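You operate a simulated robot arm through the tools that you are given. There is no shell and no other tool.

You run a simulated robot arm. Do the job below in one go: nothing can be reset, and whatever is moved stays where it is left.

## Task
Pack the blue bearing with 4 g of grease.
Fine: lay it in the grease cup, put the lid on, press FEED till the display shows 4 g, lift the lid off again, put the bearing back where it lay.
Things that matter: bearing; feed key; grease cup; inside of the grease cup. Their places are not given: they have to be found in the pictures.

It is judged by the outcome, as a careful person would: the job done as asked, and still so three seconds after it is handed in. It fails if anything else is knocked over, pushed out of place, dropped, spilled or broken. Lids that push on must go on centred and level and be pressed home; caps that screw on are set level and turned clockwise until they are tight.

## Robot
A 7-joint arm with a two-finger parallel gripper, fixed in place. Base frame: the origin is at the foot of the arm, x ahead of it, y to its left, z up. Readings come in mm, rad, newtons and seconds.
Its first joint turns from -2.601 to 2.601 rad. Payload 3.43 kg.
Tool frame: the origin (TCP) lies between the finger pads and is the grasp point; the fingertips stand 30 mm ahead of it; z points along the fingers, y is the line along which they close. The gripper opens to 94 mm. The fingers are 28 mm wide and 10 mm thick; the gripper's body (50 by 96 mm) begins 55 mm behind the TCP.
Orientation is that of the tool frame in the base frame, as a unit quaternion [x, y, z, w]. With the fingers straight down and closing along the base's y, the tool's x points along the base's -x, its y along +y and its z along -z.

## Interface
- The arm moves only by the tool drive_tool. Its argument "moves" is a list of rows, each an object (a shift or turn left out is 0, a gripper value left out holds the last) with "linear": the shift along the base's x, y, z in units of 40 mm (1.0 is 40 mm), a list of three; "rot": the turn, a rotation vector about the base's x, y, z in units of 6 degrees (1.0 is 6 degrees), a list of three; "hand": the finger opening in cm, from 0 to 9.4. In form: [{"linear": [tx, ty, tz], "rot": [wx, wy, wz], "hand": hand}, ...]. A call has 1 to 20 rows; each row shifts and turns the commanded pose from where the row before left it. A call with a number of a shift or a turn outside -1 to 1 is refused whole. Each row takes 0.2 s and may step no farther than 50 mm and 0.15 rad from the row before; otherwise, or with a gripper value out of range, the whole call is refused. Where a pose cannot be reached the arm comes as near as it can. A force on the tool above 40 N (or 10 N above the force at the start of the call, whichever is more), or a blocked arm, ends the call early, and 0.2 s more pass. The fingers move at their own pace (about 45 mm/s each) and stop on an object; they squeeze with about 24 N. The grip force told is the motor's: it shows also when the fingers shut on nothing. Time passes only in rows, and 0.2 s behind the last, so rows that do not move let the fingers close. It gives the time, the measured TCP pose, the force on the tool (base axes), the opening and the grip force at its end, in the units of the frame above (readings bear some noise), with the torque about the TCP (base axes, N m) and any sound that the robot's microphone picked up, and new pictures: "pictures" is both (left out), scene, wrist or none.
- Cameras (640 x 400 px; columns grow to the right, rows downward): "scene" is fixed at [219.5, 649.4, 1367.3]; the picture's right is [-0.23, -0.97, 0.00], its down [-0.50, 0.12, -0.86] and it looks along [0.83, -0.20, -0.52] (base axes); focal length 372 px, centre (320, 200). "wrist" rides on the gripper at [76, 14, -102] in the tool frame; the picture's right is [-0.18, 0.98, 0.00], its down [-0.75, -0.14, -0.64] and it looks along [-0.63, -0.12, 0.77] (tool axes); focal length 243 px, centre (320, 200).
- locate(camera, pixels): for up to 12 pixels [column, row] of the newest picture of that camera ("zoom" is the newest enlarged one), the place [x, y, z] in the base frame of the surface seen there, good to about 2 mm. It takes no simulated time.
- close_up(camera, box): a new picture of the part [left, top, right, bottom] of that camera's present view, enlarged. It takes no simulated time.
- close_job(): hands the job in; it is judged then, once.

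Leave the gripper open and the arm clear of the work at the hand-in unless told otherwise.

The tools are called after ">>>" as a command line: name --argument value ..., lists and objects as JSON in quotes. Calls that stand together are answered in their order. drive_tool: Moves the arm, as the interface text tells. Its arguments: {"type":"object","properties":{"moves":{"type":"array","items":{"type":"object","properties":{"linear":{"type":"array","items":{"type":"number"}},"rot":{"type":"array","items":{"type":"number"}},"hand":{"type":"number"}}}},"pictures":{"type":"string","enum":["both","scene","wrist","none"]}},"required":["moves"]} The other tools are called the same way: locate (camera, pixels) gives the place of the surface under pixels of a picture; close_up (camera, box) takes an enlarged picture of a part of a camera's view; close_job () hands the job in.

At the start:

```text
time: 0.0
tool_pos: [696.5, 701.8, 1131.2]
tcp_rot: [-0.001, 1.0, 0.0, 0.0]
contact_force: [1.0, -0.2, -0.2]
wrist_torque: [0.01, 0.01, -0.03]
gripper_width: 94.0
grip_force: 0.0
```

scene: 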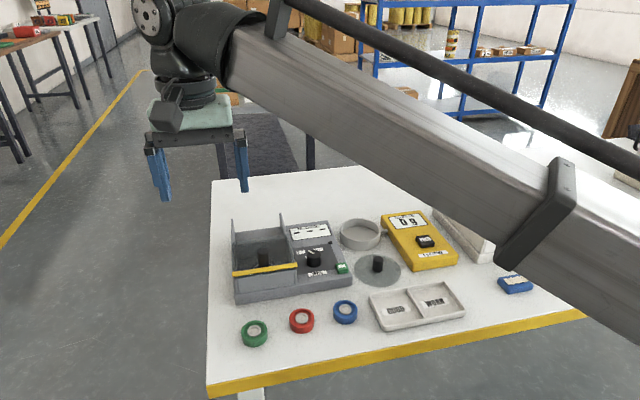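
wrist: 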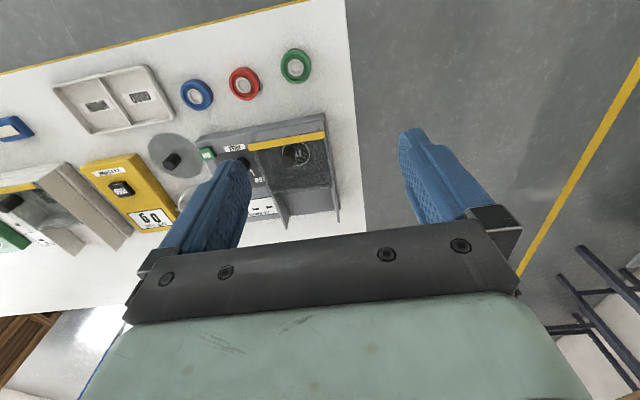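

I see a table with three bearings (green, red, blue), a grey machine, a round cup, a disc-like lid with a knob, a yellow unit with a display and key, and a tray. I will enlarge these areas.

>>> close_up --camera "scene" --box '[220, 190, 480, 352]'

>>> close_up --camera "wrist" --box '[0, 30, 340, 240]'

>>> locate --camera "scene" --pixels '[[345, 311], [360, 234], [378, 264], [425, 241], [301, 320], [254, 333], [408, 222], [390, 275], [340, 340], [432, 251], [378, 270], [363, 272]]'

```text
2.46 times, centred on (350, 271) of scene
```

zoom: 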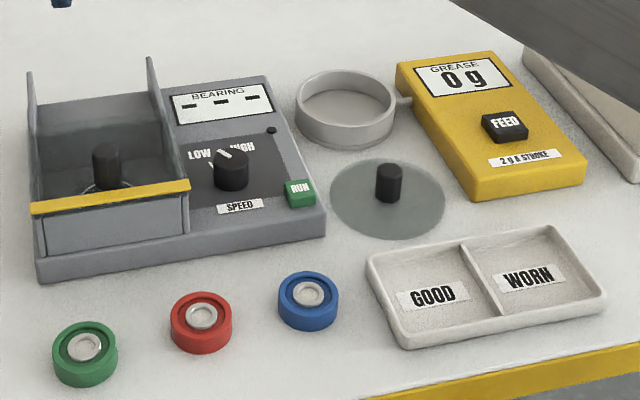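

```text
1.88 times, centred on (170, 135) of wrist
```

zoom: 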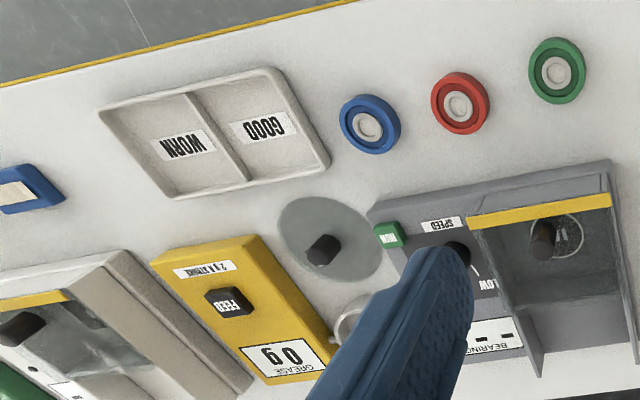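

```text
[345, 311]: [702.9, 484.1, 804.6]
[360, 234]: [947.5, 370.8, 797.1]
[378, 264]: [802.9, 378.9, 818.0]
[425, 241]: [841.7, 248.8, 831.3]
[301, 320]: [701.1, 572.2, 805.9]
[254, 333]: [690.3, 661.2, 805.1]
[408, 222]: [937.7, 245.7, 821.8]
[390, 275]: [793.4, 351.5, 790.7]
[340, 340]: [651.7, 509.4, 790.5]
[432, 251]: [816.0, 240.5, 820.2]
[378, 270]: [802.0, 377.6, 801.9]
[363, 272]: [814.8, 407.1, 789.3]
```

The label says "2 g a stroke", so two presses should be enough. I'll enlarge the scene further for geometry of the blue bearing, cup and lid.

>>> close_up --camera "scene" --box '[320, 205, 480, 335]'

```text
3.08 times, centred on (400, 270) of scene
```

zoom: 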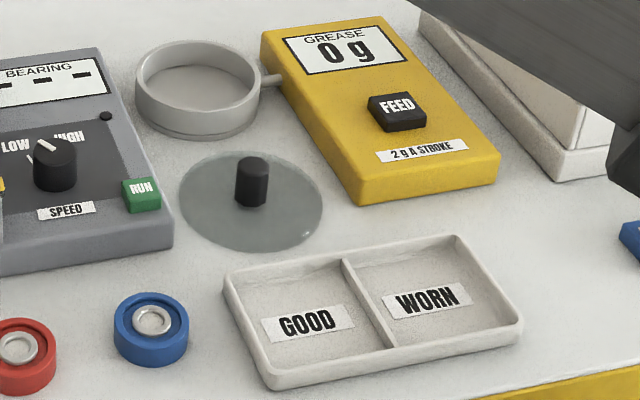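

The zoom shows the blue bearing at (151,325), lid at (251,200) with knob, cup at (198,90), FEED key at (397,108). I locate rims and edges.

>>> locate --camera "zoom" --pixels '[[151, 318], [118, 312], [184, 318], [150, 297], [152, 344], [140, 80], [257, 82], [200, 44], [195, 113], [198, 85], [251, 160], [251, 205]]'

>>> locate --camera "zoom" --pixels '[[182, 202], [321, 202], [251, 154], [251, 249], [372, 98], [426, 105], [396, 96], [398, 114], [253, 168], [150, 362], [160, 60], [270, 80]]'

>>> close_up --camera "scene" --box '[325, 205, 395, 250]'

```text
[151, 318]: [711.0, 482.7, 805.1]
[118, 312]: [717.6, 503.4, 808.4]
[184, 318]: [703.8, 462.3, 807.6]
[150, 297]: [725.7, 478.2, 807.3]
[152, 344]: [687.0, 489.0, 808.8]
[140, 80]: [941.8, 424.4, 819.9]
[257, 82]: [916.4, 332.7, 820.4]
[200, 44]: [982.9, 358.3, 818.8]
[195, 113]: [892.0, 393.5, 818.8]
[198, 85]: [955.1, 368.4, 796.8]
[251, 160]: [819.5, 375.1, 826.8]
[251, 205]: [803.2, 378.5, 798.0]
```

```text
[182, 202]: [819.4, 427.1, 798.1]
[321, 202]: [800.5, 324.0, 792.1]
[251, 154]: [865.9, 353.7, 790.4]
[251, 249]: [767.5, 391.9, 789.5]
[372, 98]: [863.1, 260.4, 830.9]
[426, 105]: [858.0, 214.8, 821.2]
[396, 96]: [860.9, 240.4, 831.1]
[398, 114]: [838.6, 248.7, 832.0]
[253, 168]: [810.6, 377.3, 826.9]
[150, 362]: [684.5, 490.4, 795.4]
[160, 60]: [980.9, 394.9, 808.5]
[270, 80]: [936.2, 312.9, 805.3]
```

```text
8.89 times, centred on (360, 228) of scene
```

zoom: 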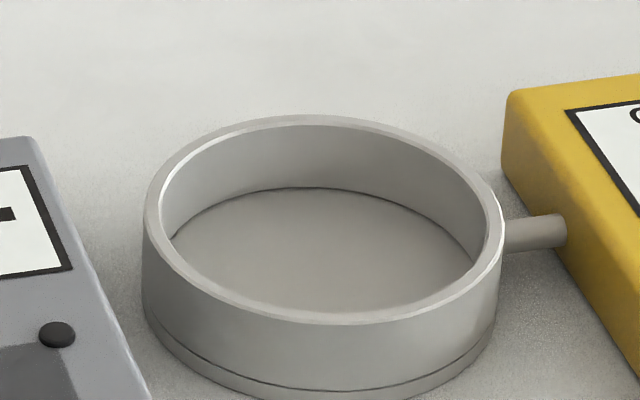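

Readings: the bearing is at about (706, 483), Ø~44, z 790–808. The cup is centred near (933, 377), rim z 819, floor z 797. The lid's knob is at (812, 377), and FEED is near (850, 242, 831). I'll move the hand over the blue bearing with a yaw of about 22°, staying high, to look with the wrist camera.

>>> drive_tool --moves '[{"linear": [0.03, -0.684, -0.55], "rot": [0, 0, 0.458], "hand": 9.4}, {"linear": [0.03, -0.684, -0.55], "rot": [0, 0, 0.458]}, {"linear": [0.03, -0.684, -0.55], "rot": [0, 0, 0.458]}, {"linear": [0.03, -0.684, -0.55], "rot": [0, 0, 0.458]}, {"linear": [0.03, -0.684, -0.55], "rot": [0, 0, 0.458]}, {"linear": [0.03, -0.684, -0.55], "rot": [0, 0, 0.458]}, {"linear": [0.03, -0.684, -0.55], "rot": [0, 0, 0.458]}, {"linear": [0.03, -0.684, -0.55], "rot": [0, 0, 0.458]}]'

```text
time: 1.8
tool_pos: [704.6, 482.7, 956.8]
tcp_rot: [-0.192, 0.981, 0.0, 0.0]
contact_force: [0.6, -0.1, -0.6]
wrist_torque: [0.02, 0.01, 0.01]
gripper_width: 94.0
grip_force: 0.0
```

scene: 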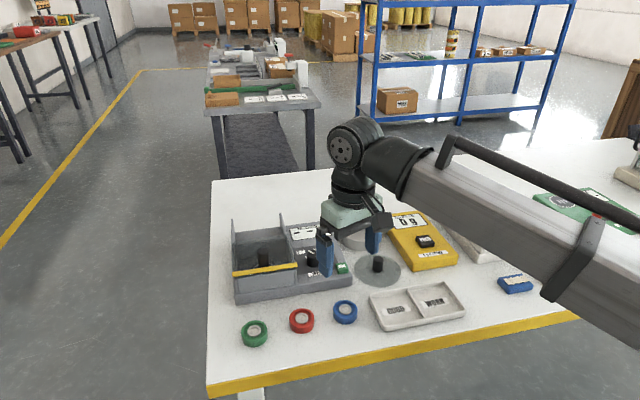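
wrist: 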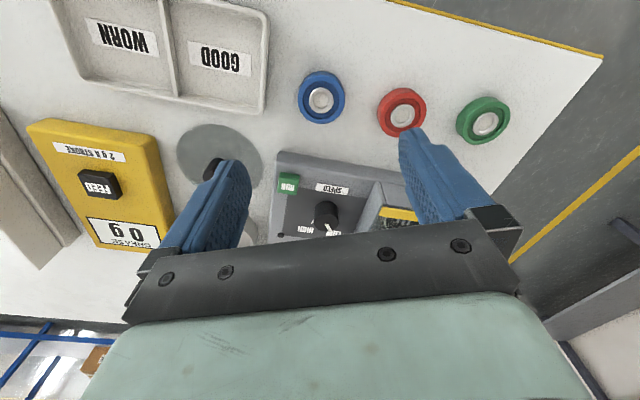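

The bearing shows at wrist (321,97), almost exactly under the tool. I'll locate its edges, the tray edge and other items in the wrist view.

>>> close_up --camera "wrist" --box '[240, 50, 400, 150]'

>>> locate --camera "wrist" --pixels '[[320, 101], [300, 97], [342, 93], [320, 75], [323, 120], [265, 100], [218, 150], [178, 160], [262, 160], [100, 184], [215, 168], [288, 184]]'

```text
4.00 times, centred on (320, 100) of wrist
```

zoom: 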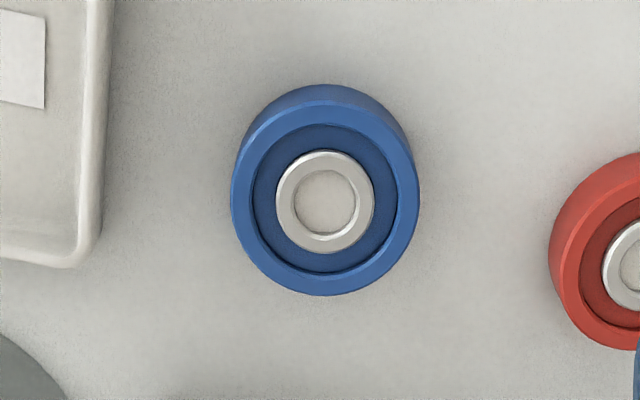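

```text
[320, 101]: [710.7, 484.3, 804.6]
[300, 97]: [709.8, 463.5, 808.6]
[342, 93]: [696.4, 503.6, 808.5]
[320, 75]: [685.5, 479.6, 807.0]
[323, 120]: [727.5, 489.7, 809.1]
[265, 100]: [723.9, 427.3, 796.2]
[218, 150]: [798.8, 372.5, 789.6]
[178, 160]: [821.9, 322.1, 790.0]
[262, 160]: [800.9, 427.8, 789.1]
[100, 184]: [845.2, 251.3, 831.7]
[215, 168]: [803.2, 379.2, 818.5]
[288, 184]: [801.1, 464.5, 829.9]
```

I'll locate the ring's top-face edges and the hub in the zoom.

>>> locate --camera "zoom" --pixels '[[240, 200], [411, 200], [325, 113], [325, 287], [262, 137], [390, 137], [262, 262], [390, 262], [287, 200], [363, 200], [325, 164], [325, 238]]'

```text
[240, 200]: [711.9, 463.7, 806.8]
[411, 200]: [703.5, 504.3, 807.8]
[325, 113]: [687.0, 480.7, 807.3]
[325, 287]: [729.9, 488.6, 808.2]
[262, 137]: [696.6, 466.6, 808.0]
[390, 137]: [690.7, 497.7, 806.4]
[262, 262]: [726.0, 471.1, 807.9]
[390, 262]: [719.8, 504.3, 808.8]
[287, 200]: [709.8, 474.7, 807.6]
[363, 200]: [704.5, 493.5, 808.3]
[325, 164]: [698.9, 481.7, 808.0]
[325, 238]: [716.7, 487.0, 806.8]
```

Bearing centre is about (708, 484.4). Before gripping I want to know whether the cup (1006 mm out) can be reached with the tool straight down. First I check the heights of nearby obstacles.

>>> locate --camera "scene" --pixels '[[232, 221], [281, 215], [281, 225], [408, 222], [342, 268], [313, 258], [350, 285], [372, 292], [460, 285], [455, 262], [470, 240], [490, 250]]'

>>> drive_tool --moves '[{"linear": [0.816, -0.377, 0]}, {"linear": [0.816, -0.377, 0]}, {"linear": [0.816, -0.377, 0]}, {"linear": [0.816, -0.377, 0]}, {"linear": [0.816, -0.377, 0]}, {"linear": [0.816, -0.377, 0]}, {"linear": [0.816, -0.377, 0]}, {"linear": [0, 0, -0.6]}, {"linear": [0, 0, -0.6]}, {"linear": [0, 0, 0]}]'

```text
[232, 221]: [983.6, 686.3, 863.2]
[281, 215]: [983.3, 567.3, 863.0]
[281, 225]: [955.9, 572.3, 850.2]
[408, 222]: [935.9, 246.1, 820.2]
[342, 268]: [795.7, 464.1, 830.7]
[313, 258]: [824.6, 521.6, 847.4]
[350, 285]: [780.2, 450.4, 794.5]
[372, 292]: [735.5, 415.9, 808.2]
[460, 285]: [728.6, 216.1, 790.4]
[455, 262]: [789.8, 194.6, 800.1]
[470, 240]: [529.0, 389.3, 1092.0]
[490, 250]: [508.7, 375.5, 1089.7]
```

```text
time: 4.0
tool_pos: [932.7, 377.5, 907.2]
tcp_rot: [-0.191, 0.982, 0.0, 0.0]
contact_force: [-0.3, -0.2, 0.5]
wrist_torque: [0.01, -0.01, 0.0]
gripper_width: 94.2
grip_force: 0.0
```

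scene: 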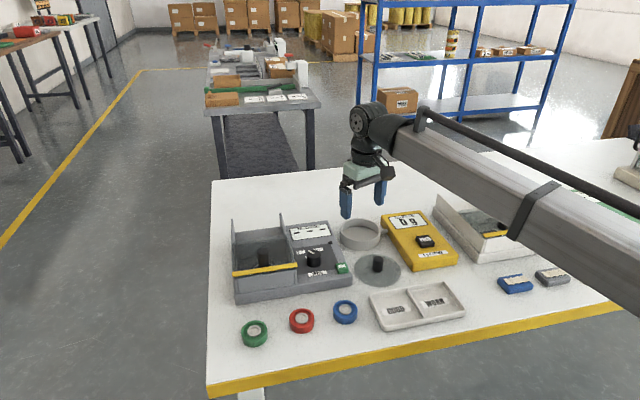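
wrist: 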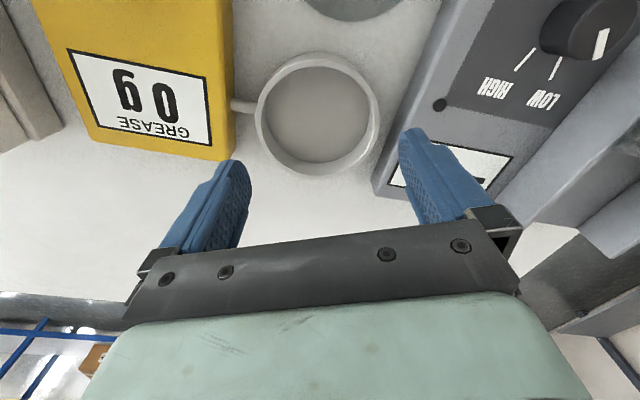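

Reached fine at z 907. I'll measure the cup centre precisely from this view.

>>> close_up --camera "wrist" --box '[230, 30, 410, 190]'

```text
2.50 times, centred on (320, 110) of wrist
```

zoom: 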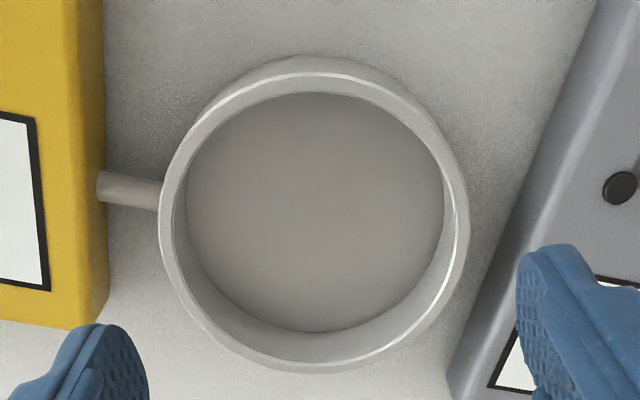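

The rim mid-line is at zoom (166,212), (463,222), (313,81), (318,365); I locate those and the floor.

>>> locate --camera "zoom" --pixels '[[167, 215], [462, 222], [313, 81], [318, 365], [206, 117], [421, 117], [210, 322], [428, 322], [315, 200], [250, 200], [380, 200], [315, 280]]'

>>> locate --camera "zoom" --pixels '[[186, 205], [444, 205], [312, 93], [315, 331], [174, 215], [455, 222], [313, 90], [318, 355], [130, 190], [60, 300], [560, 200], [480, 350]]'

```text
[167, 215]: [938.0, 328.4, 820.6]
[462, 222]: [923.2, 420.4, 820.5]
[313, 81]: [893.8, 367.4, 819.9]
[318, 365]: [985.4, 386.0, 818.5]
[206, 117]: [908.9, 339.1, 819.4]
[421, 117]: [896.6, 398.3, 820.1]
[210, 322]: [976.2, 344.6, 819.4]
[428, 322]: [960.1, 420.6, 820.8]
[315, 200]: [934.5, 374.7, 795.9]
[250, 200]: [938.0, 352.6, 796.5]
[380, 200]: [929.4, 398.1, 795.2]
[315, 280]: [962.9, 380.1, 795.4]
```

```text
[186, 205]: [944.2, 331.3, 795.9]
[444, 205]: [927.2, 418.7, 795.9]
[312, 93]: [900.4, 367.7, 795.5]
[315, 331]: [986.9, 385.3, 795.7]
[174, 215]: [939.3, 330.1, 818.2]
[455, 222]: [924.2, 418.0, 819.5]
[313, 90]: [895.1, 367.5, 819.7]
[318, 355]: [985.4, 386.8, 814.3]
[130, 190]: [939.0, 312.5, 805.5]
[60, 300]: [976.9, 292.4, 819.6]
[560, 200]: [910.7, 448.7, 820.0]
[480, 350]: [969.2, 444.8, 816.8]
```

Circle fits give a cup centre of about (938, 376.7), inner radius ~44, floor z 796. I now narrow the fingers to 60 mm and test the reach by dipping the empty fingers into the cup, stopping above the floor.

>>> drive_tool --moves '[{"linear": [0.14, -0.02, 0], "hand": 6.0}, {"linear": [0, 0, 0]}, {"linear": [0, 0, -0.4]}, {"linear": [0, 0, -0.4]}, {"linear": [0, 0, -0.4]}, {"linear": [0, 0, -0.4]}, {"linear": [0, 0, -0.2]}, {"linear": [0, 0, 0]}]'

```text
time: 5.8
tool_pos: [938.8, 376.4, 835.8]
tcp_rot: [-0.191, 0.982, -0.001, 0.0]
contact_force: [-0.7, 0.1, -0.6]
wrist_torque: [-0.03, -0.03, -0.03]
gripper_width: 60.1
grip_force: 0.0
```

scene: 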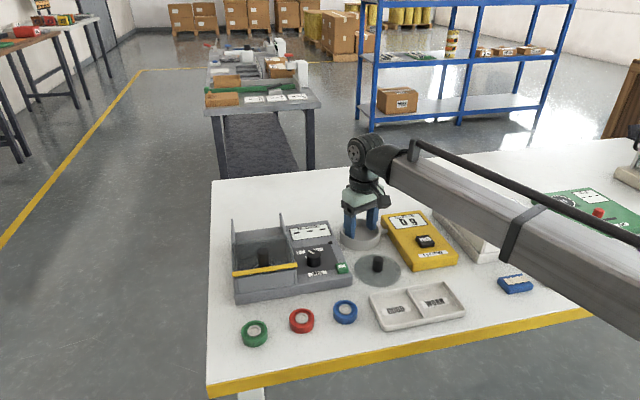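
wrist: 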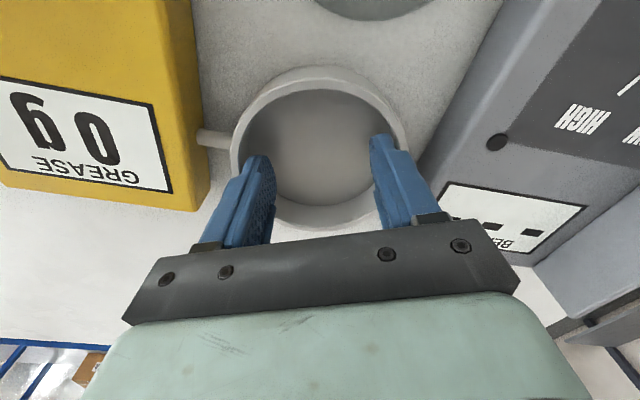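

The cup is reachable straight down. Now I go up, back to the bearing at (708, 484.4), and lower to about z 850.

>>> drive_tool --moves '[{"linear": [0, 0, 0.9]}, {"linear": [0, 0, 0.9]}, {"linear": [-0.824, 0.386, 0]}, {"linear": [-0.824, 0.386, 0]}, {"linear": [-0.824, 0.386, 0]}, {"linear": [-0.824, 0.386, 0]}, {"linear": [-0.824, 0.386, 0]}, {"linear": [-0.824, 0.386, 0]}, {"linear": [-0.824, 0.386, 0]}, {"linear": [0, 0, -0.7]}, {"linear": [0, 0, -0.7]}, {"linear": [0, 0, 0]}]'

```text
time: 8.4
tool_pos: [707.7, 483.8, 851.5]
tcp_rot: [-0.191, 0.982, 0.0, 0.0]
contact_force: [0.3, 0.3, 0.5]
wrist_torque: [0.01, 0.0, 0.0]
gripper_width: 60.0
grip_force: 0.1
```

scene: 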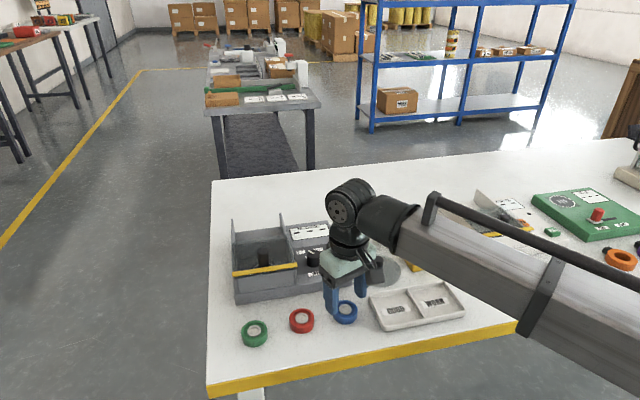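
wrist: 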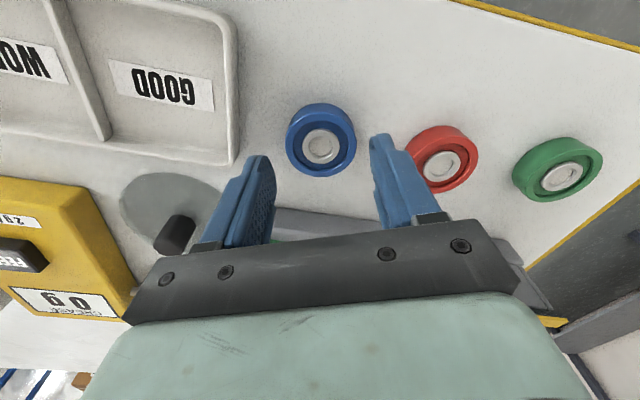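

The bearing sits centred between the fingers. I lower 28 mm.

>>> drive_tool --moves '[{"linear": [0, 0, -0.35]}, {"linear": [0, 0, -0.35]}, {"linear": [0, 0, 0]}]'

```text
time: 9.2
tool_pos: [707.7, 483.9, 822.6]
tcp_rot: [-0.191, 0.982, -0.001, 0.0]
contact_force: [-0.1, -0.4, 0.3]
wrist_torque: [-0.01, 0.03, -0.01]
gripper_width: 60.0
grip_force: 0.0
```

scene: 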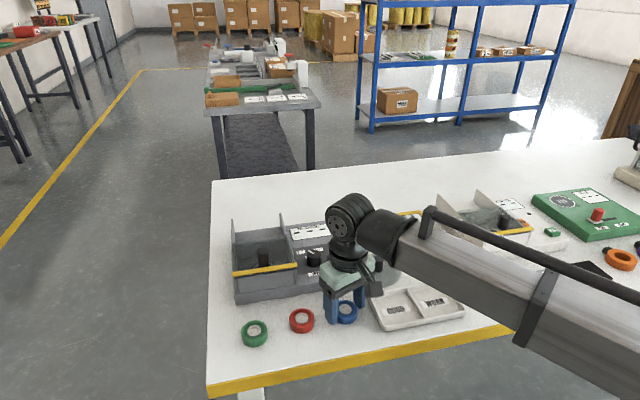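
wrist: 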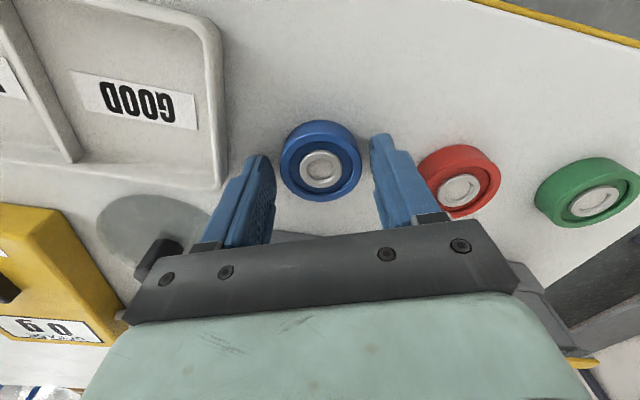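

No contact, tips are just over the table beside the ring. I close the fingers on the bearing.

>>> drive_tool --moves '[{"hand": 5.0}, {"hand": 3.5}, {"hand": 3.5}, {"hand": 3.5}]'

```text
time: 10.2
tool_pos: [706.8, 484.5, 825.2]
tcp_rot: [-0.191, 0.982, 0.001, 0.0]
contact_force: [-0.4, -0.1, -0.7]
wrist_torque: [-0.04, -0.01, -0.03]
gripper_width: 46.8
grip_force: 23.6
```

scene: 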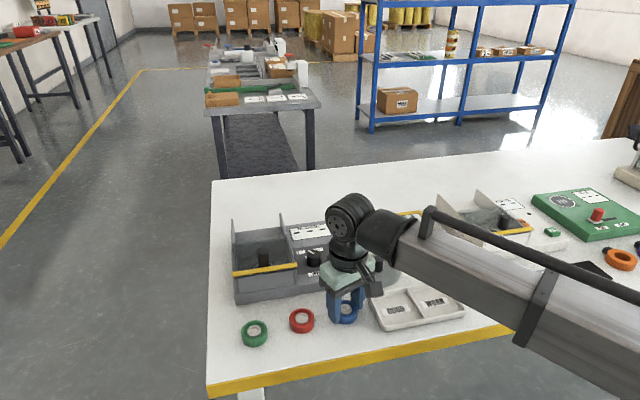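
wrist: 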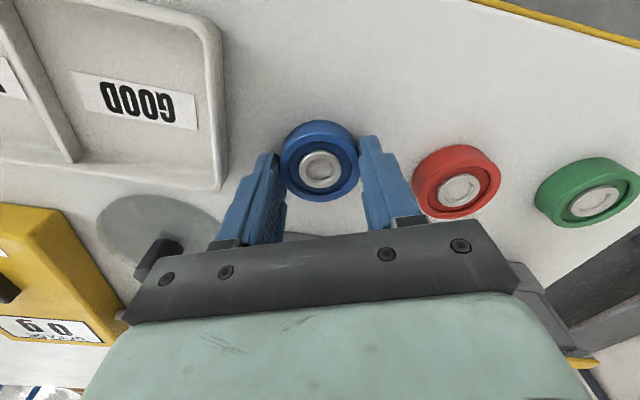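

Grip is on at 46.8 mm. I check the bearing's position between the pads with a close-up.

>>> close_up --camera "wrist" --box '[260, 110, 380, 210]'

>>> locate --camera "wrist" --pixels '[[303, 168], [336, 167], [320, 154], [321, 182], [318, 136], [321, 198], [283, 165], [357, 160]]'

```text
4.00 times, centred on (320, 160) of wrist
```

zoom: 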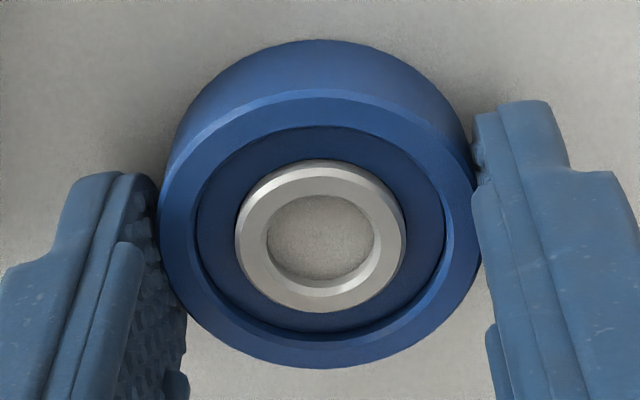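

```text
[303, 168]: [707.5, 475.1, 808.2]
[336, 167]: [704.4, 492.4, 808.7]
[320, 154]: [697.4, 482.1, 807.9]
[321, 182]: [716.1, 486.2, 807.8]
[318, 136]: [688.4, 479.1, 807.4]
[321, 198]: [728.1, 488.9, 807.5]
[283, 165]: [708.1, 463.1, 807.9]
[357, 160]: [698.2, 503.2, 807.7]
```

The bearing is centred on the TCP to within about 1 mm. I lift 90 mm, carry it over to the cup, and lower to 30 mm above pick height to look.

>>> drive_tool --moves '[{"linear": [0, 0, 0.35]}, {"linear": [0, 0, 0.9]}, {"linear": [0, 0, 1.0]}, {"linear": [0.824, -0.386, 0]}, {"linear": [0.824, -0.386, 0]}, {"linear": [0.824, -0.386, 0]}, {"linear": [0.824, -0.386, 0]}, {"linear": [0.824, -0.386, 0]}, {"linear": [0.824, -0.386, 0]}, {"linear": [0.824, -0.386, 0]}, {"linear": [0, 0, -0.6]}, {"linear": [0, 0, -0.6]}, {"linear": [0, 0, 0]}]'

```text
time: 13.0
tool_pos: [937.9, 374.7, 865.2]
tcp_rot: [-0.19, 0.982, -0.001, 0.0]
contact_force: [0.4, -1.2, -1.1]
wrist_torque: [0.01, -0.01, 0.0]
gripper_width: 46.9
grip_force: 24.0
```

scene: 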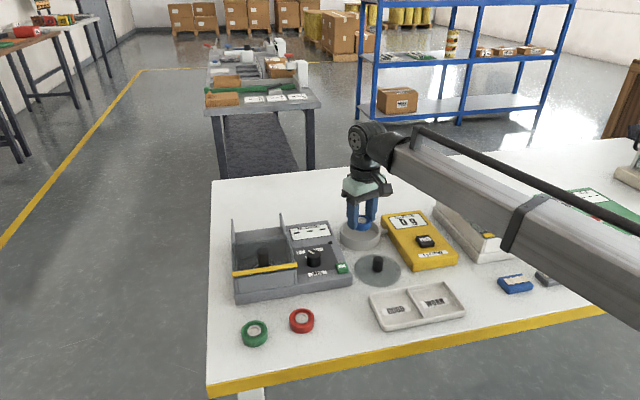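
wrist: 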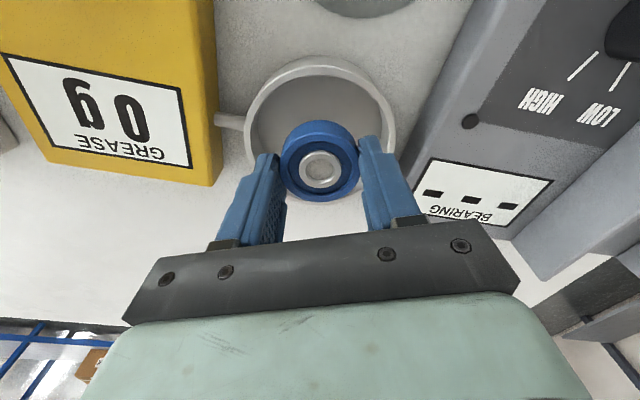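

The bearing hangs centred over the cup. I lower it 34.8 mm to just above the floor.

>>> drive_tool --moves '[{"linear": [0, 0, -0.3]}, {"linear": [0, 0, -0.3]}, {"linear": [0, 0, -0.2]}, {"linear": [0, 0, -0.07]}, {"linear": [0, 0, 0]}]'

```text
time: 14.2
tool_pos: [937.9, 376.2, 830.5]
tcp_rot: [-0.19, 0.982, 0.001, 0.0]
contact_force: [-0.1, 0.4, -1.7]
wrist_torque: [0.0, 0.02, -0.03]
gripper_width: 46.7
grip_force: 24.3
```

scene: 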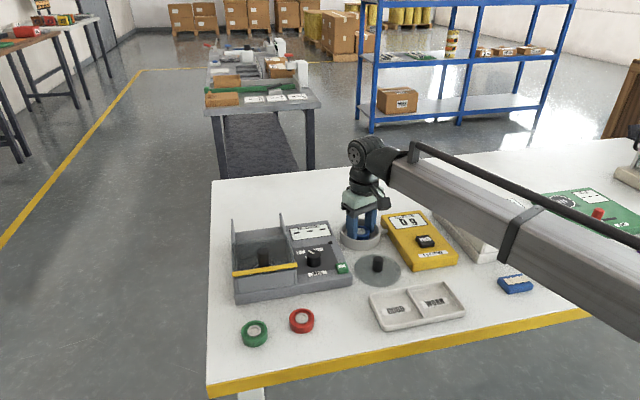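
wrist: 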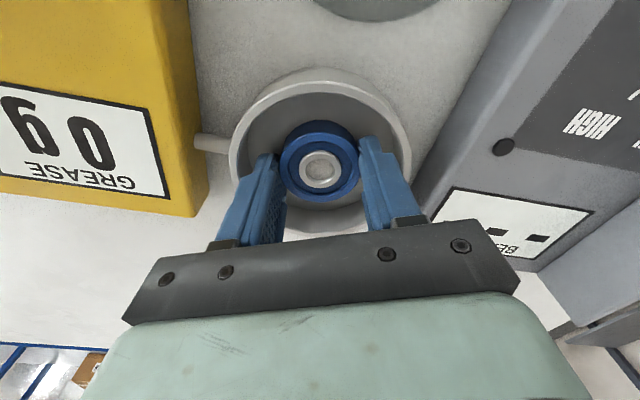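

No contact yet (only its weight is felt). I lower in half-millimetre steps.

>>> drive_tool --moves '[{"linear": [0, 0, -0.0125]}, {"linear": [0, 0, -0.0125]}, {"linear": [0, 0, 0]}]' --pictures "none"

```text
time: 15.0
tool_pos: [937.9, 376.6, 830.1]
tcp_rot: [-0.191, 0.982, 0.0, 0.0]
contact_force: [-0.1, -0.2, 0.5]
wrist_torque: [-0.05, 0.01, 0.02]
gripper_width: 46.9
grip_force: 24.6
```

The weight seems to be going off; one more small step to confirm.

>>> drive_tool --moves '[{"linear": [0, 0, -0.015]}, {"linear": [0, 0, 0]}]' --pictures "none"

```text
time: 15.6
tool_pos: [938.1, 377.2, 829.4]
tcp_rot: [-0.191, 0.982, 0.0, 0.0]
contact_force: [-0.1, 0.7, 6.5]
wrist_torque: [0.05, 0.02, -0.01]
gripper_width: 46.5
grip_force: 23.8
```

Contact at 6.5 N: the bearing stands on the cup floor. I open to 56 mm and rise.

>>> drive_tool --moves '[{"hand": 5.6}, {"hand": 5.6}, {"linear": [0, 0, 0.5]}, {"linear": [0, 0, 0.8]}, {"linear": [0, 0, 0.8]}, {"linear": [0, 0, 0]}]'

```text
time: 17.0
tool_pos: [939.6, 375.1, 912.1]
tcp_rot: [-0.191, 0.982, 0.0, 0.0]
contact_force: [-0.9, -0.7, -0.6]
wrist_torque: [0.01, 0.0, -0.04]
gripper_width: 56.0
grip_force: 0.0
```

scene: 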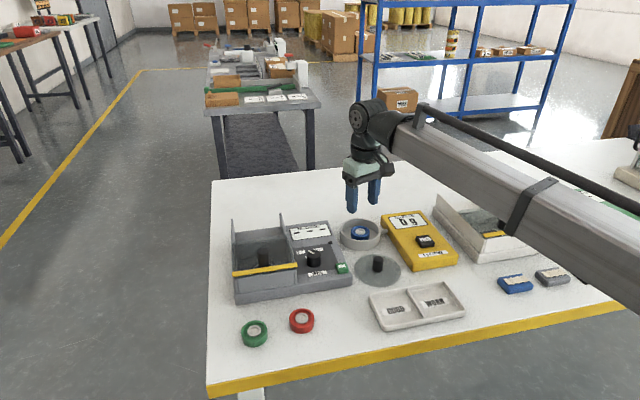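
wrist: 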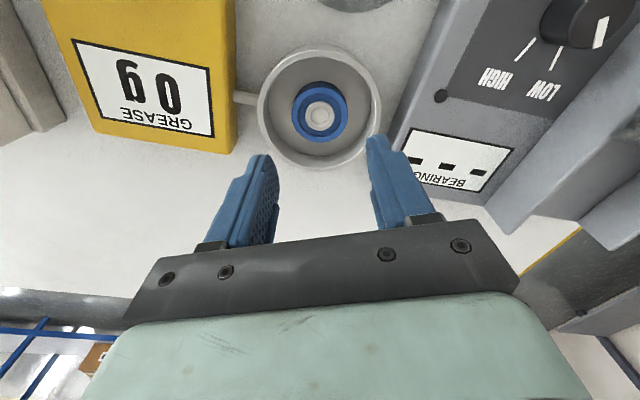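

The bearing lies in the cup. I take a close-up to get the cup's centre relative to this tool position for the lid.

>>> close_up --camera "wrist" --box '[240, 30, 400, 180]'

```text
2.67 times, centred on (320, 105) of wrist
```

zoom: 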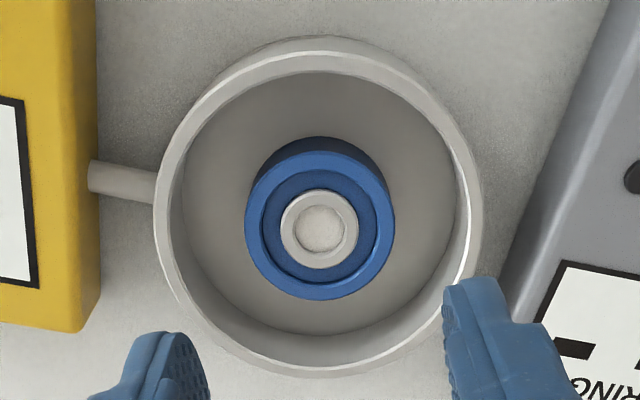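

The cup centre is within 1 mm of this tool position, and the bearing is centred. Next I move 127 mm in −x to above the lid's knob to look.

>>> drive_tool --moves '[{"linear": [-0.8, 0, 0]}, {"linear": [-0.8, 0, 0]}, {"linear": [-0.8, 0, 0]}, {"linear": [-0.775, 0, 0]}, {"linear": [0, 0, 0]}]' --pictures "wrist"

>>> close_up --camera "wrist" --box '[240, 30, 400, 180]'

```text
time: 18.2
tool_pos: [812.3, 376.2, 912.1]
tcp_rot: [-0.191, 0.982, 0.0, 0.0]
contact_force: [0.6, -0.3, -0.3]
wrist_torque: [0.01, -0.04, -0.02]
gripper_width: 56.2
grip_force: 0.0
```

wrist: 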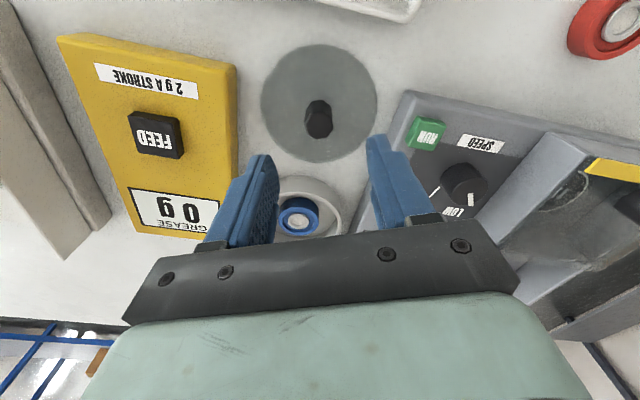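

```text
2.67 times, centred on (320, 105) of wrist
```

zoom: 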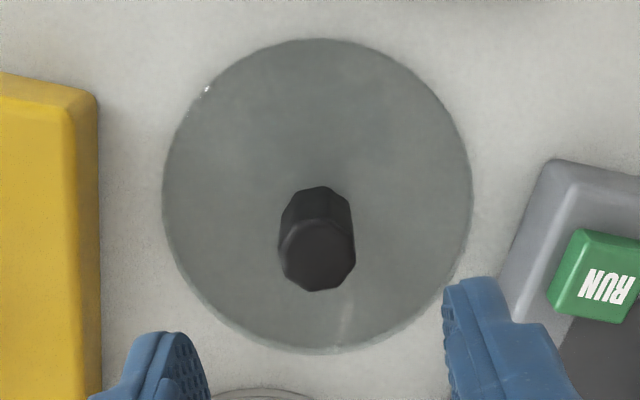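

I locate lid edge, surface and knob points.

>>> locate --camera "zoom" --pixels '[[166, 195], [469, 195], [317, 42], [322, 350], [220, 120], [400, 120], [317, 258], [317, 230], [317, 285], [285, 255], [350, 255], [317, 150]]'

>>> locate --camera "zoom" --pixels '[[163, 195], [472, 195], [317, 39], [322, 353], [210, 300], [420, 300], [300, 200], [340, 205], [317, 192], [130, 200], [317, 20], [330, 380]]'

>>> close_up --camera "scene" --box '[345, 245, 411, 291]'

```text
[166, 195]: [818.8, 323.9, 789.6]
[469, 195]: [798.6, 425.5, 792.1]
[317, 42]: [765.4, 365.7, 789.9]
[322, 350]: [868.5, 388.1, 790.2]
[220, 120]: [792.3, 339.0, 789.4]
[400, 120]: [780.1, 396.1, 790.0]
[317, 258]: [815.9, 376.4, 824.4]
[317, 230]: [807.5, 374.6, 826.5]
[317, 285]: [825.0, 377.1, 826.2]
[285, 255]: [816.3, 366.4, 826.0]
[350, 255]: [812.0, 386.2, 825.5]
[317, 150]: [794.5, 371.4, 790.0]
```

```text
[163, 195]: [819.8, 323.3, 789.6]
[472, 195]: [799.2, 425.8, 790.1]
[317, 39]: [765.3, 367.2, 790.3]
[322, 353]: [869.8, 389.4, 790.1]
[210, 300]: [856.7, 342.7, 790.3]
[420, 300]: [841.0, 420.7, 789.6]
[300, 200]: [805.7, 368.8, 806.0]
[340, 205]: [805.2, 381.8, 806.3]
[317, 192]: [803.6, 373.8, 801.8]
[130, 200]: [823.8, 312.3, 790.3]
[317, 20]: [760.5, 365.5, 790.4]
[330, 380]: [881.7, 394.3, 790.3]
```

```text
8.70 times, centred on (378, 268) of scene
```

zoom: 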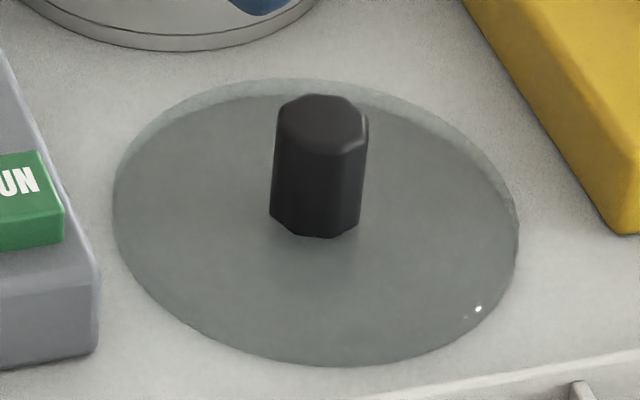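

The lid is glass, Ø~101, with a knob centred near (815.3, 376), top z 826, bottom ~z 798. I shift +3.7 mm in x and lower so the fingertips stop ~4 mm above the lid.

>>> drive_tool --moves '[{"linear": [0.0925, -0.01, -0.5], "hand": 5.0}, {"linear": [0, 0, -0.6]}, {"linear": [0, 0, -0.4]}, {"linear": [0, 0, 0]}]'

```text
time: 19.2
tool_pos: [815.2, 376.5, 854.2]
tcp_rot: [-0.192, 0.981, 0.0, 0.0]
contact_force: [0.7, 0.0, -0.8]
wrist_torque: [-0.03, 0.03, 0.0]
gripper_width: 50.0
grip_force: 0.0
```

scene: 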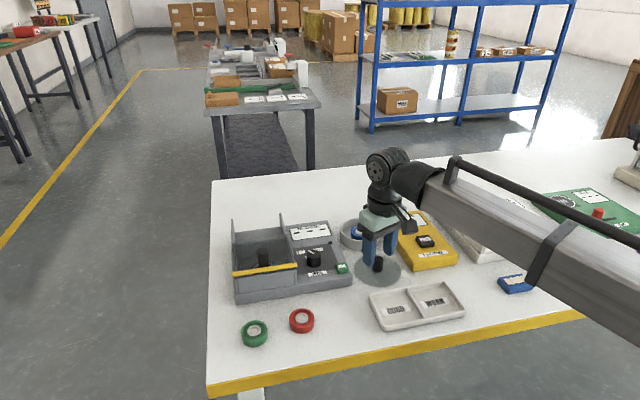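
wrist: 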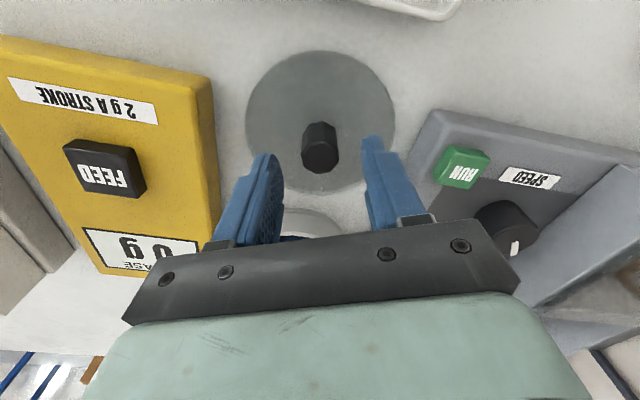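

I zoom in to check the knob against the fingers.

>>> close_up --camera "wrist" --box '[260, 110, 380, 210]'

```text
4.00 times, centred on (320, 160) of wrist
```

zoom: 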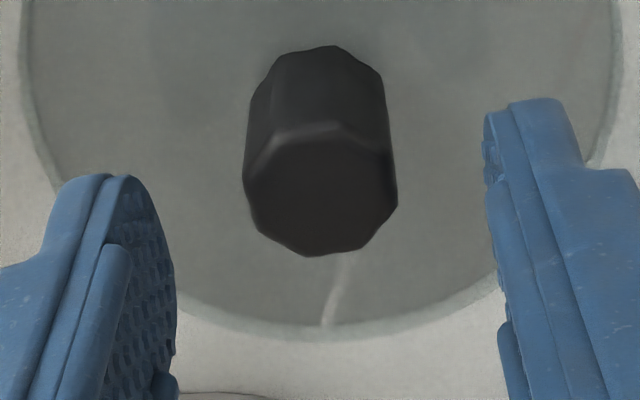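

>>> locate --camera "zoom" --pixels '[[320, 192], [320, 140], [320, 245], [250, 190], [390, 190], [285, 160], [360, 160], [280, 230], [365, 230]]'

>>> locate --camera "zoom" --pixels '[[300, 180], [340, 180], [300, 210], [340, 210], [320, 60], [320, 50], [330, 80], [120, 250], [540, 200]]'

```text
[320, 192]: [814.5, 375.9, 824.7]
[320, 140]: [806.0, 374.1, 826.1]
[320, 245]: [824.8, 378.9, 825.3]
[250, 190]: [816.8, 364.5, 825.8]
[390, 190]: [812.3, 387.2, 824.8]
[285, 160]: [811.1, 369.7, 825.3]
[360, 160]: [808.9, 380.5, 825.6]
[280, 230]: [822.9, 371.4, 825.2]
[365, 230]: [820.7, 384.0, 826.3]
```

```text
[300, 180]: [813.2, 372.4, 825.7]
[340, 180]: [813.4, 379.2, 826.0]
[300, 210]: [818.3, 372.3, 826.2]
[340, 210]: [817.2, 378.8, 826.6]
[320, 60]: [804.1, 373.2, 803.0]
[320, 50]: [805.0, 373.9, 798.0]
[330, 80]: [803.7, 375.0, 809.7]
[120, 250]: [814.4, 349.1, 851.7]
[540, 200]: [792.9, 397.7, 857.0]
```

The knob is within 1 mm of the TCP. Lower 21 mm, then close on it.

>>> drive_tool --moves '[{"linear": [0, 0, -0.3]}, {"linear": [0, 0, -0.225]}, {"linear": [0, 0, 0]}, {"hand": 3.0}, {"hand": 1.5}, {"hand": 1.5}, {"hand": 1.5}]'

```text
time: 20.8
tool_pos: [815.3, 375.2, 833.1]
tcp_rot: [-0.191, 0.982, 0.0, 0.0]
contact_force: [-0.5, -0.4, -0.3]
wrist_torque: [0.05, -0.01, 0.04]
gripper_width: 22.1
grip_force: 24.0
```

scene: 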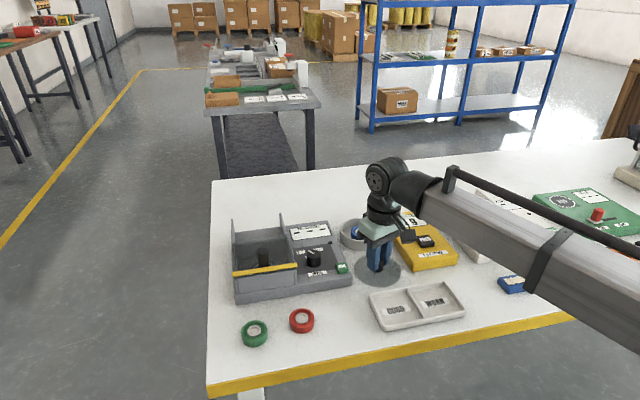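
wrist: 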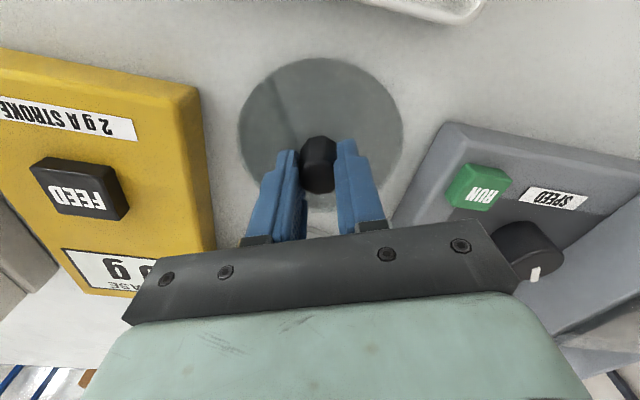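

Grip on the knob holds at 22.1 mm. I lift 60 mm and carry the lid 124 mm in +x to over the cup.

>>> drive_tool --moves '[{"linear": [0, 0, 0.3]}, {"linear": [0, 0, 0.6]}, {"linear": [0, 0, 0.6]}, {"linear": [0.776, 0.003, 0]}, {"linear": [0.776, 0.003, 0]}, {"linear": [0.776, 0.003, 0]}, {"linear": [0.776, 0.003, 0]}, {"linear": [0, 0, 0]}, {"linear": [0, 0, 0]}]'

>>> close_up --camera "wrist" --box '[220, 40, 420, 220]'

>>> close_up --camera "scene" --box '[320, 190, 410, 260]'

```text
time: 22.8
tool_pos: [940.0, 376.3, 892.4]
tcp_rot: [-0.191, 0.982, 0.001, 0.0]
contact_force: [0.1, 1.0, -0.6]
wrist_torque: [-0.01, 0.03, 0.02]
gripper_width: 22.2
grip_force: 23.8
```

scene: 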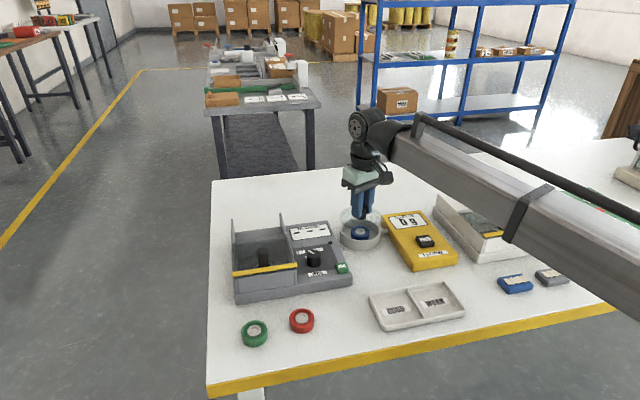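
wrist: 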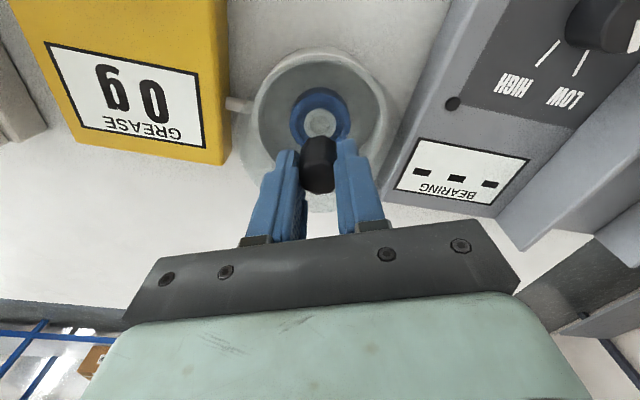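

```text
2.22 times, centred on (320, 130) of wrist
```

zoom: 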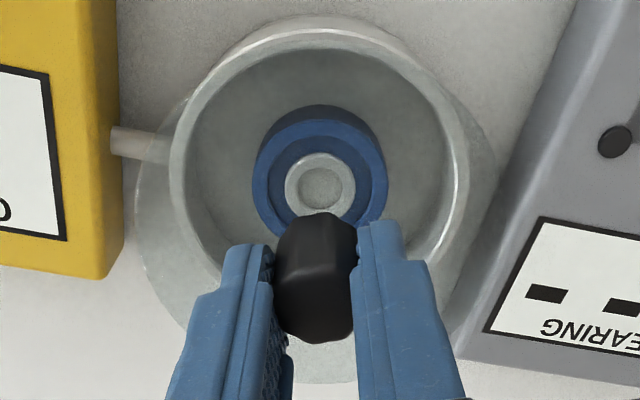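

```text
5.71 times, centred on (365, 225) of scene
```

zoom: 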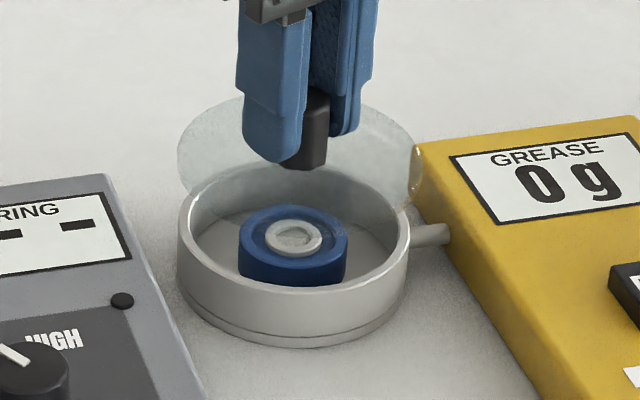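

The glass lid hangs centred over the cup to within my measurement (lid col centre 300 vs cup 294, of which 4.5 is perspective). I lower 26 mm and look again.

>>> drive_tool --moves '[{"linear": [0, 0, -0.3]}, {"linear": [0, 0, -0.25]}, {"linear": [0, 0, -0.1]}, {"linear": [0, 0, 0]}]'

>>> close_up --camera "scene" --box '[320, 190, 410, 260]'

>>> close_up --camera "wrist" --box '[220, 40, 420, 240]'

```text
time: 23.8
tool_pos: [939.7, 376.0, 866.4]
tcp_rot: [-0.19, 0.982, 0.0, 0.0]
contact_force: [-0.2, 0.0, -0.2]
wrist_torque: [-0.02, 0.0, 0.02]
gripper_width: 22.1
grip_force: 24.0
```

scene: 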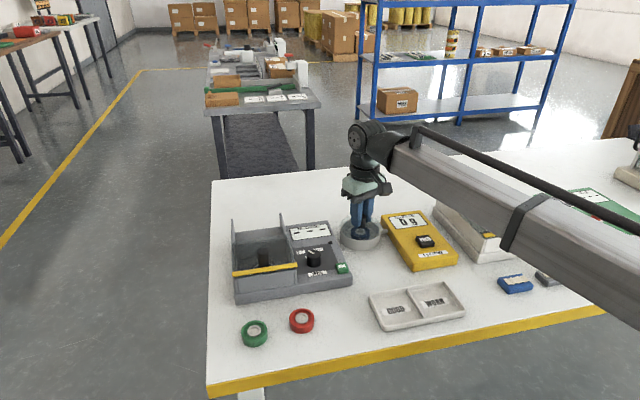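
wrist: 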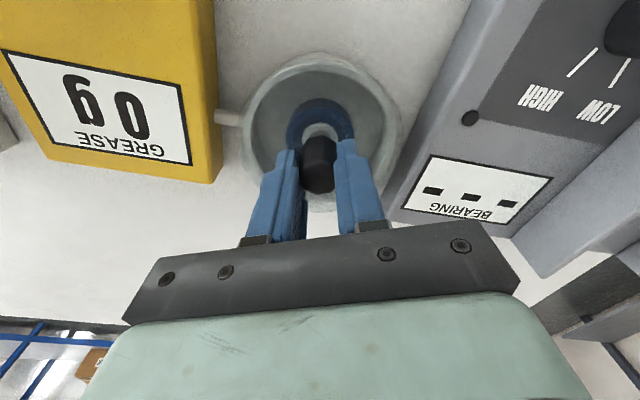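

```text
5.71 times, centred on (365, 225) of scene
```

zoom: 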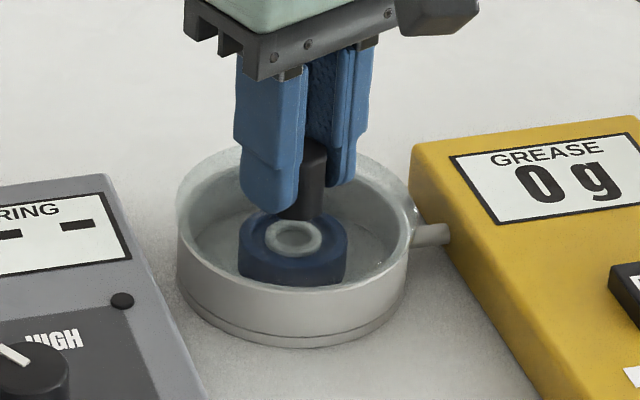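

```text
2.00 times, centred on (320, 140) of wrist
```

zoom: 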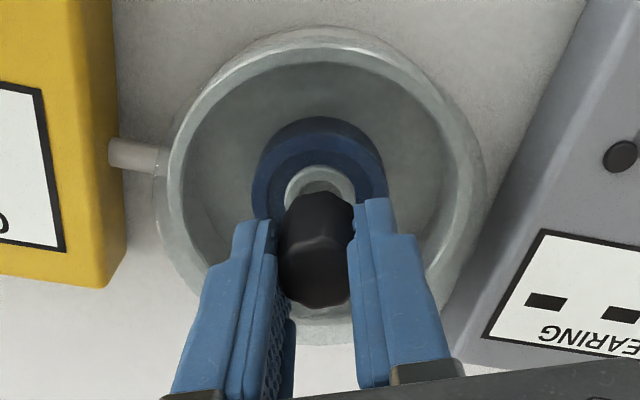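

I want a finer look at the lid's near edge against the cup's rim.

>>> close_up --camera "wrist" --box '[280, 40, 360, 90]'

>>> close_up --camera "scene" --box '[335, 205, 395, 250]'

>>> close_up --camera "wrist" --box '[230, 90, 420, 220]'

```text
8.00 times, centred on (320, 65) of wrist
```

zoom: 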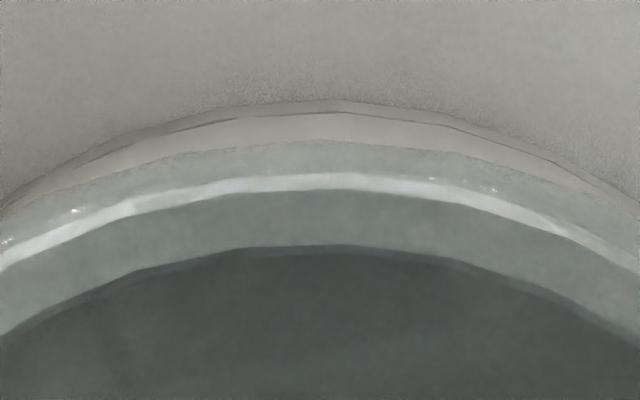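

```text
8.89 times, centred on (365, 228) of scene
```

zoom: 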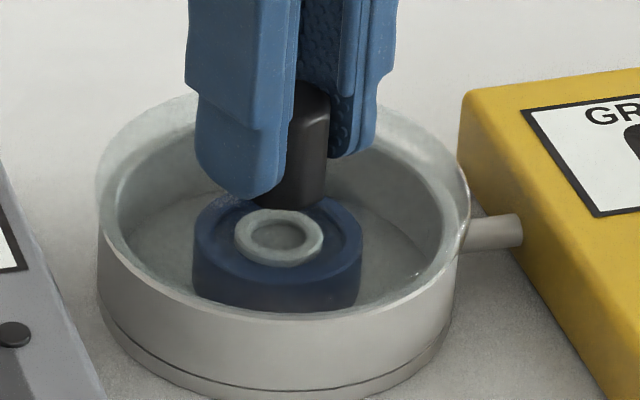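

```text
3.08 times, centred on (325, 155) of wrist
```

zoom: 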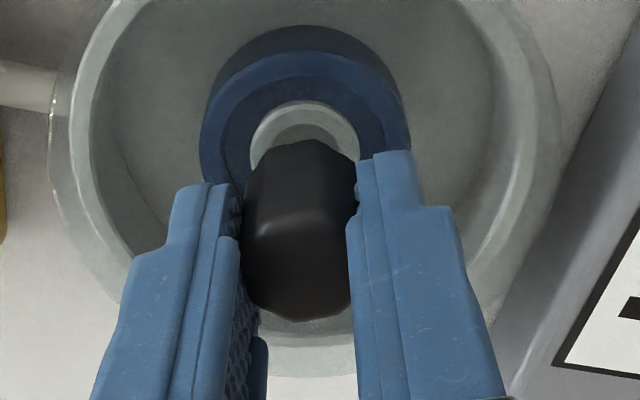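

Lid and cup agree to within about 1 mm in all directions. I lower gently in small steps until contact.

>>> drive_tool --moves '[{"linear": [0, 0, -0.04]}, {"linear": [0, 0, -0.035]}, {"linear": [0, 0, 0]}]' --pictures "none"

>>> drive_tool --moves '[{"linear": [0, 0, -0.0125]}, {"linear": [0, 0, -0.0125]}, {"linear": [0, 0, 0]}]' --pictures "none"

```text
time: 24.6
tool_pos: [940.2, 376.5, 863.5]
tcp_rot: [-0.191, 0.982, 0.0, 0.0]
contact_force: [-0.1, 1.0, -1.2]
wrist_torque: [0.01, -0.01, 0.0]
gripper_width: 22.2
grip_force: 24.5
```

```text
time: 25.4
tool_pos: [939.5, 376.1, 863.9]
tcp_rot: [-0.191, 0.982, 0.0, 0.002]
contact_force: [9.1, 0.9, 12.2]
wrist_torque: [0.1, -0.18, -0.08]
gripper_width: 22.4
grip_force: 23.6
heard: snap
```

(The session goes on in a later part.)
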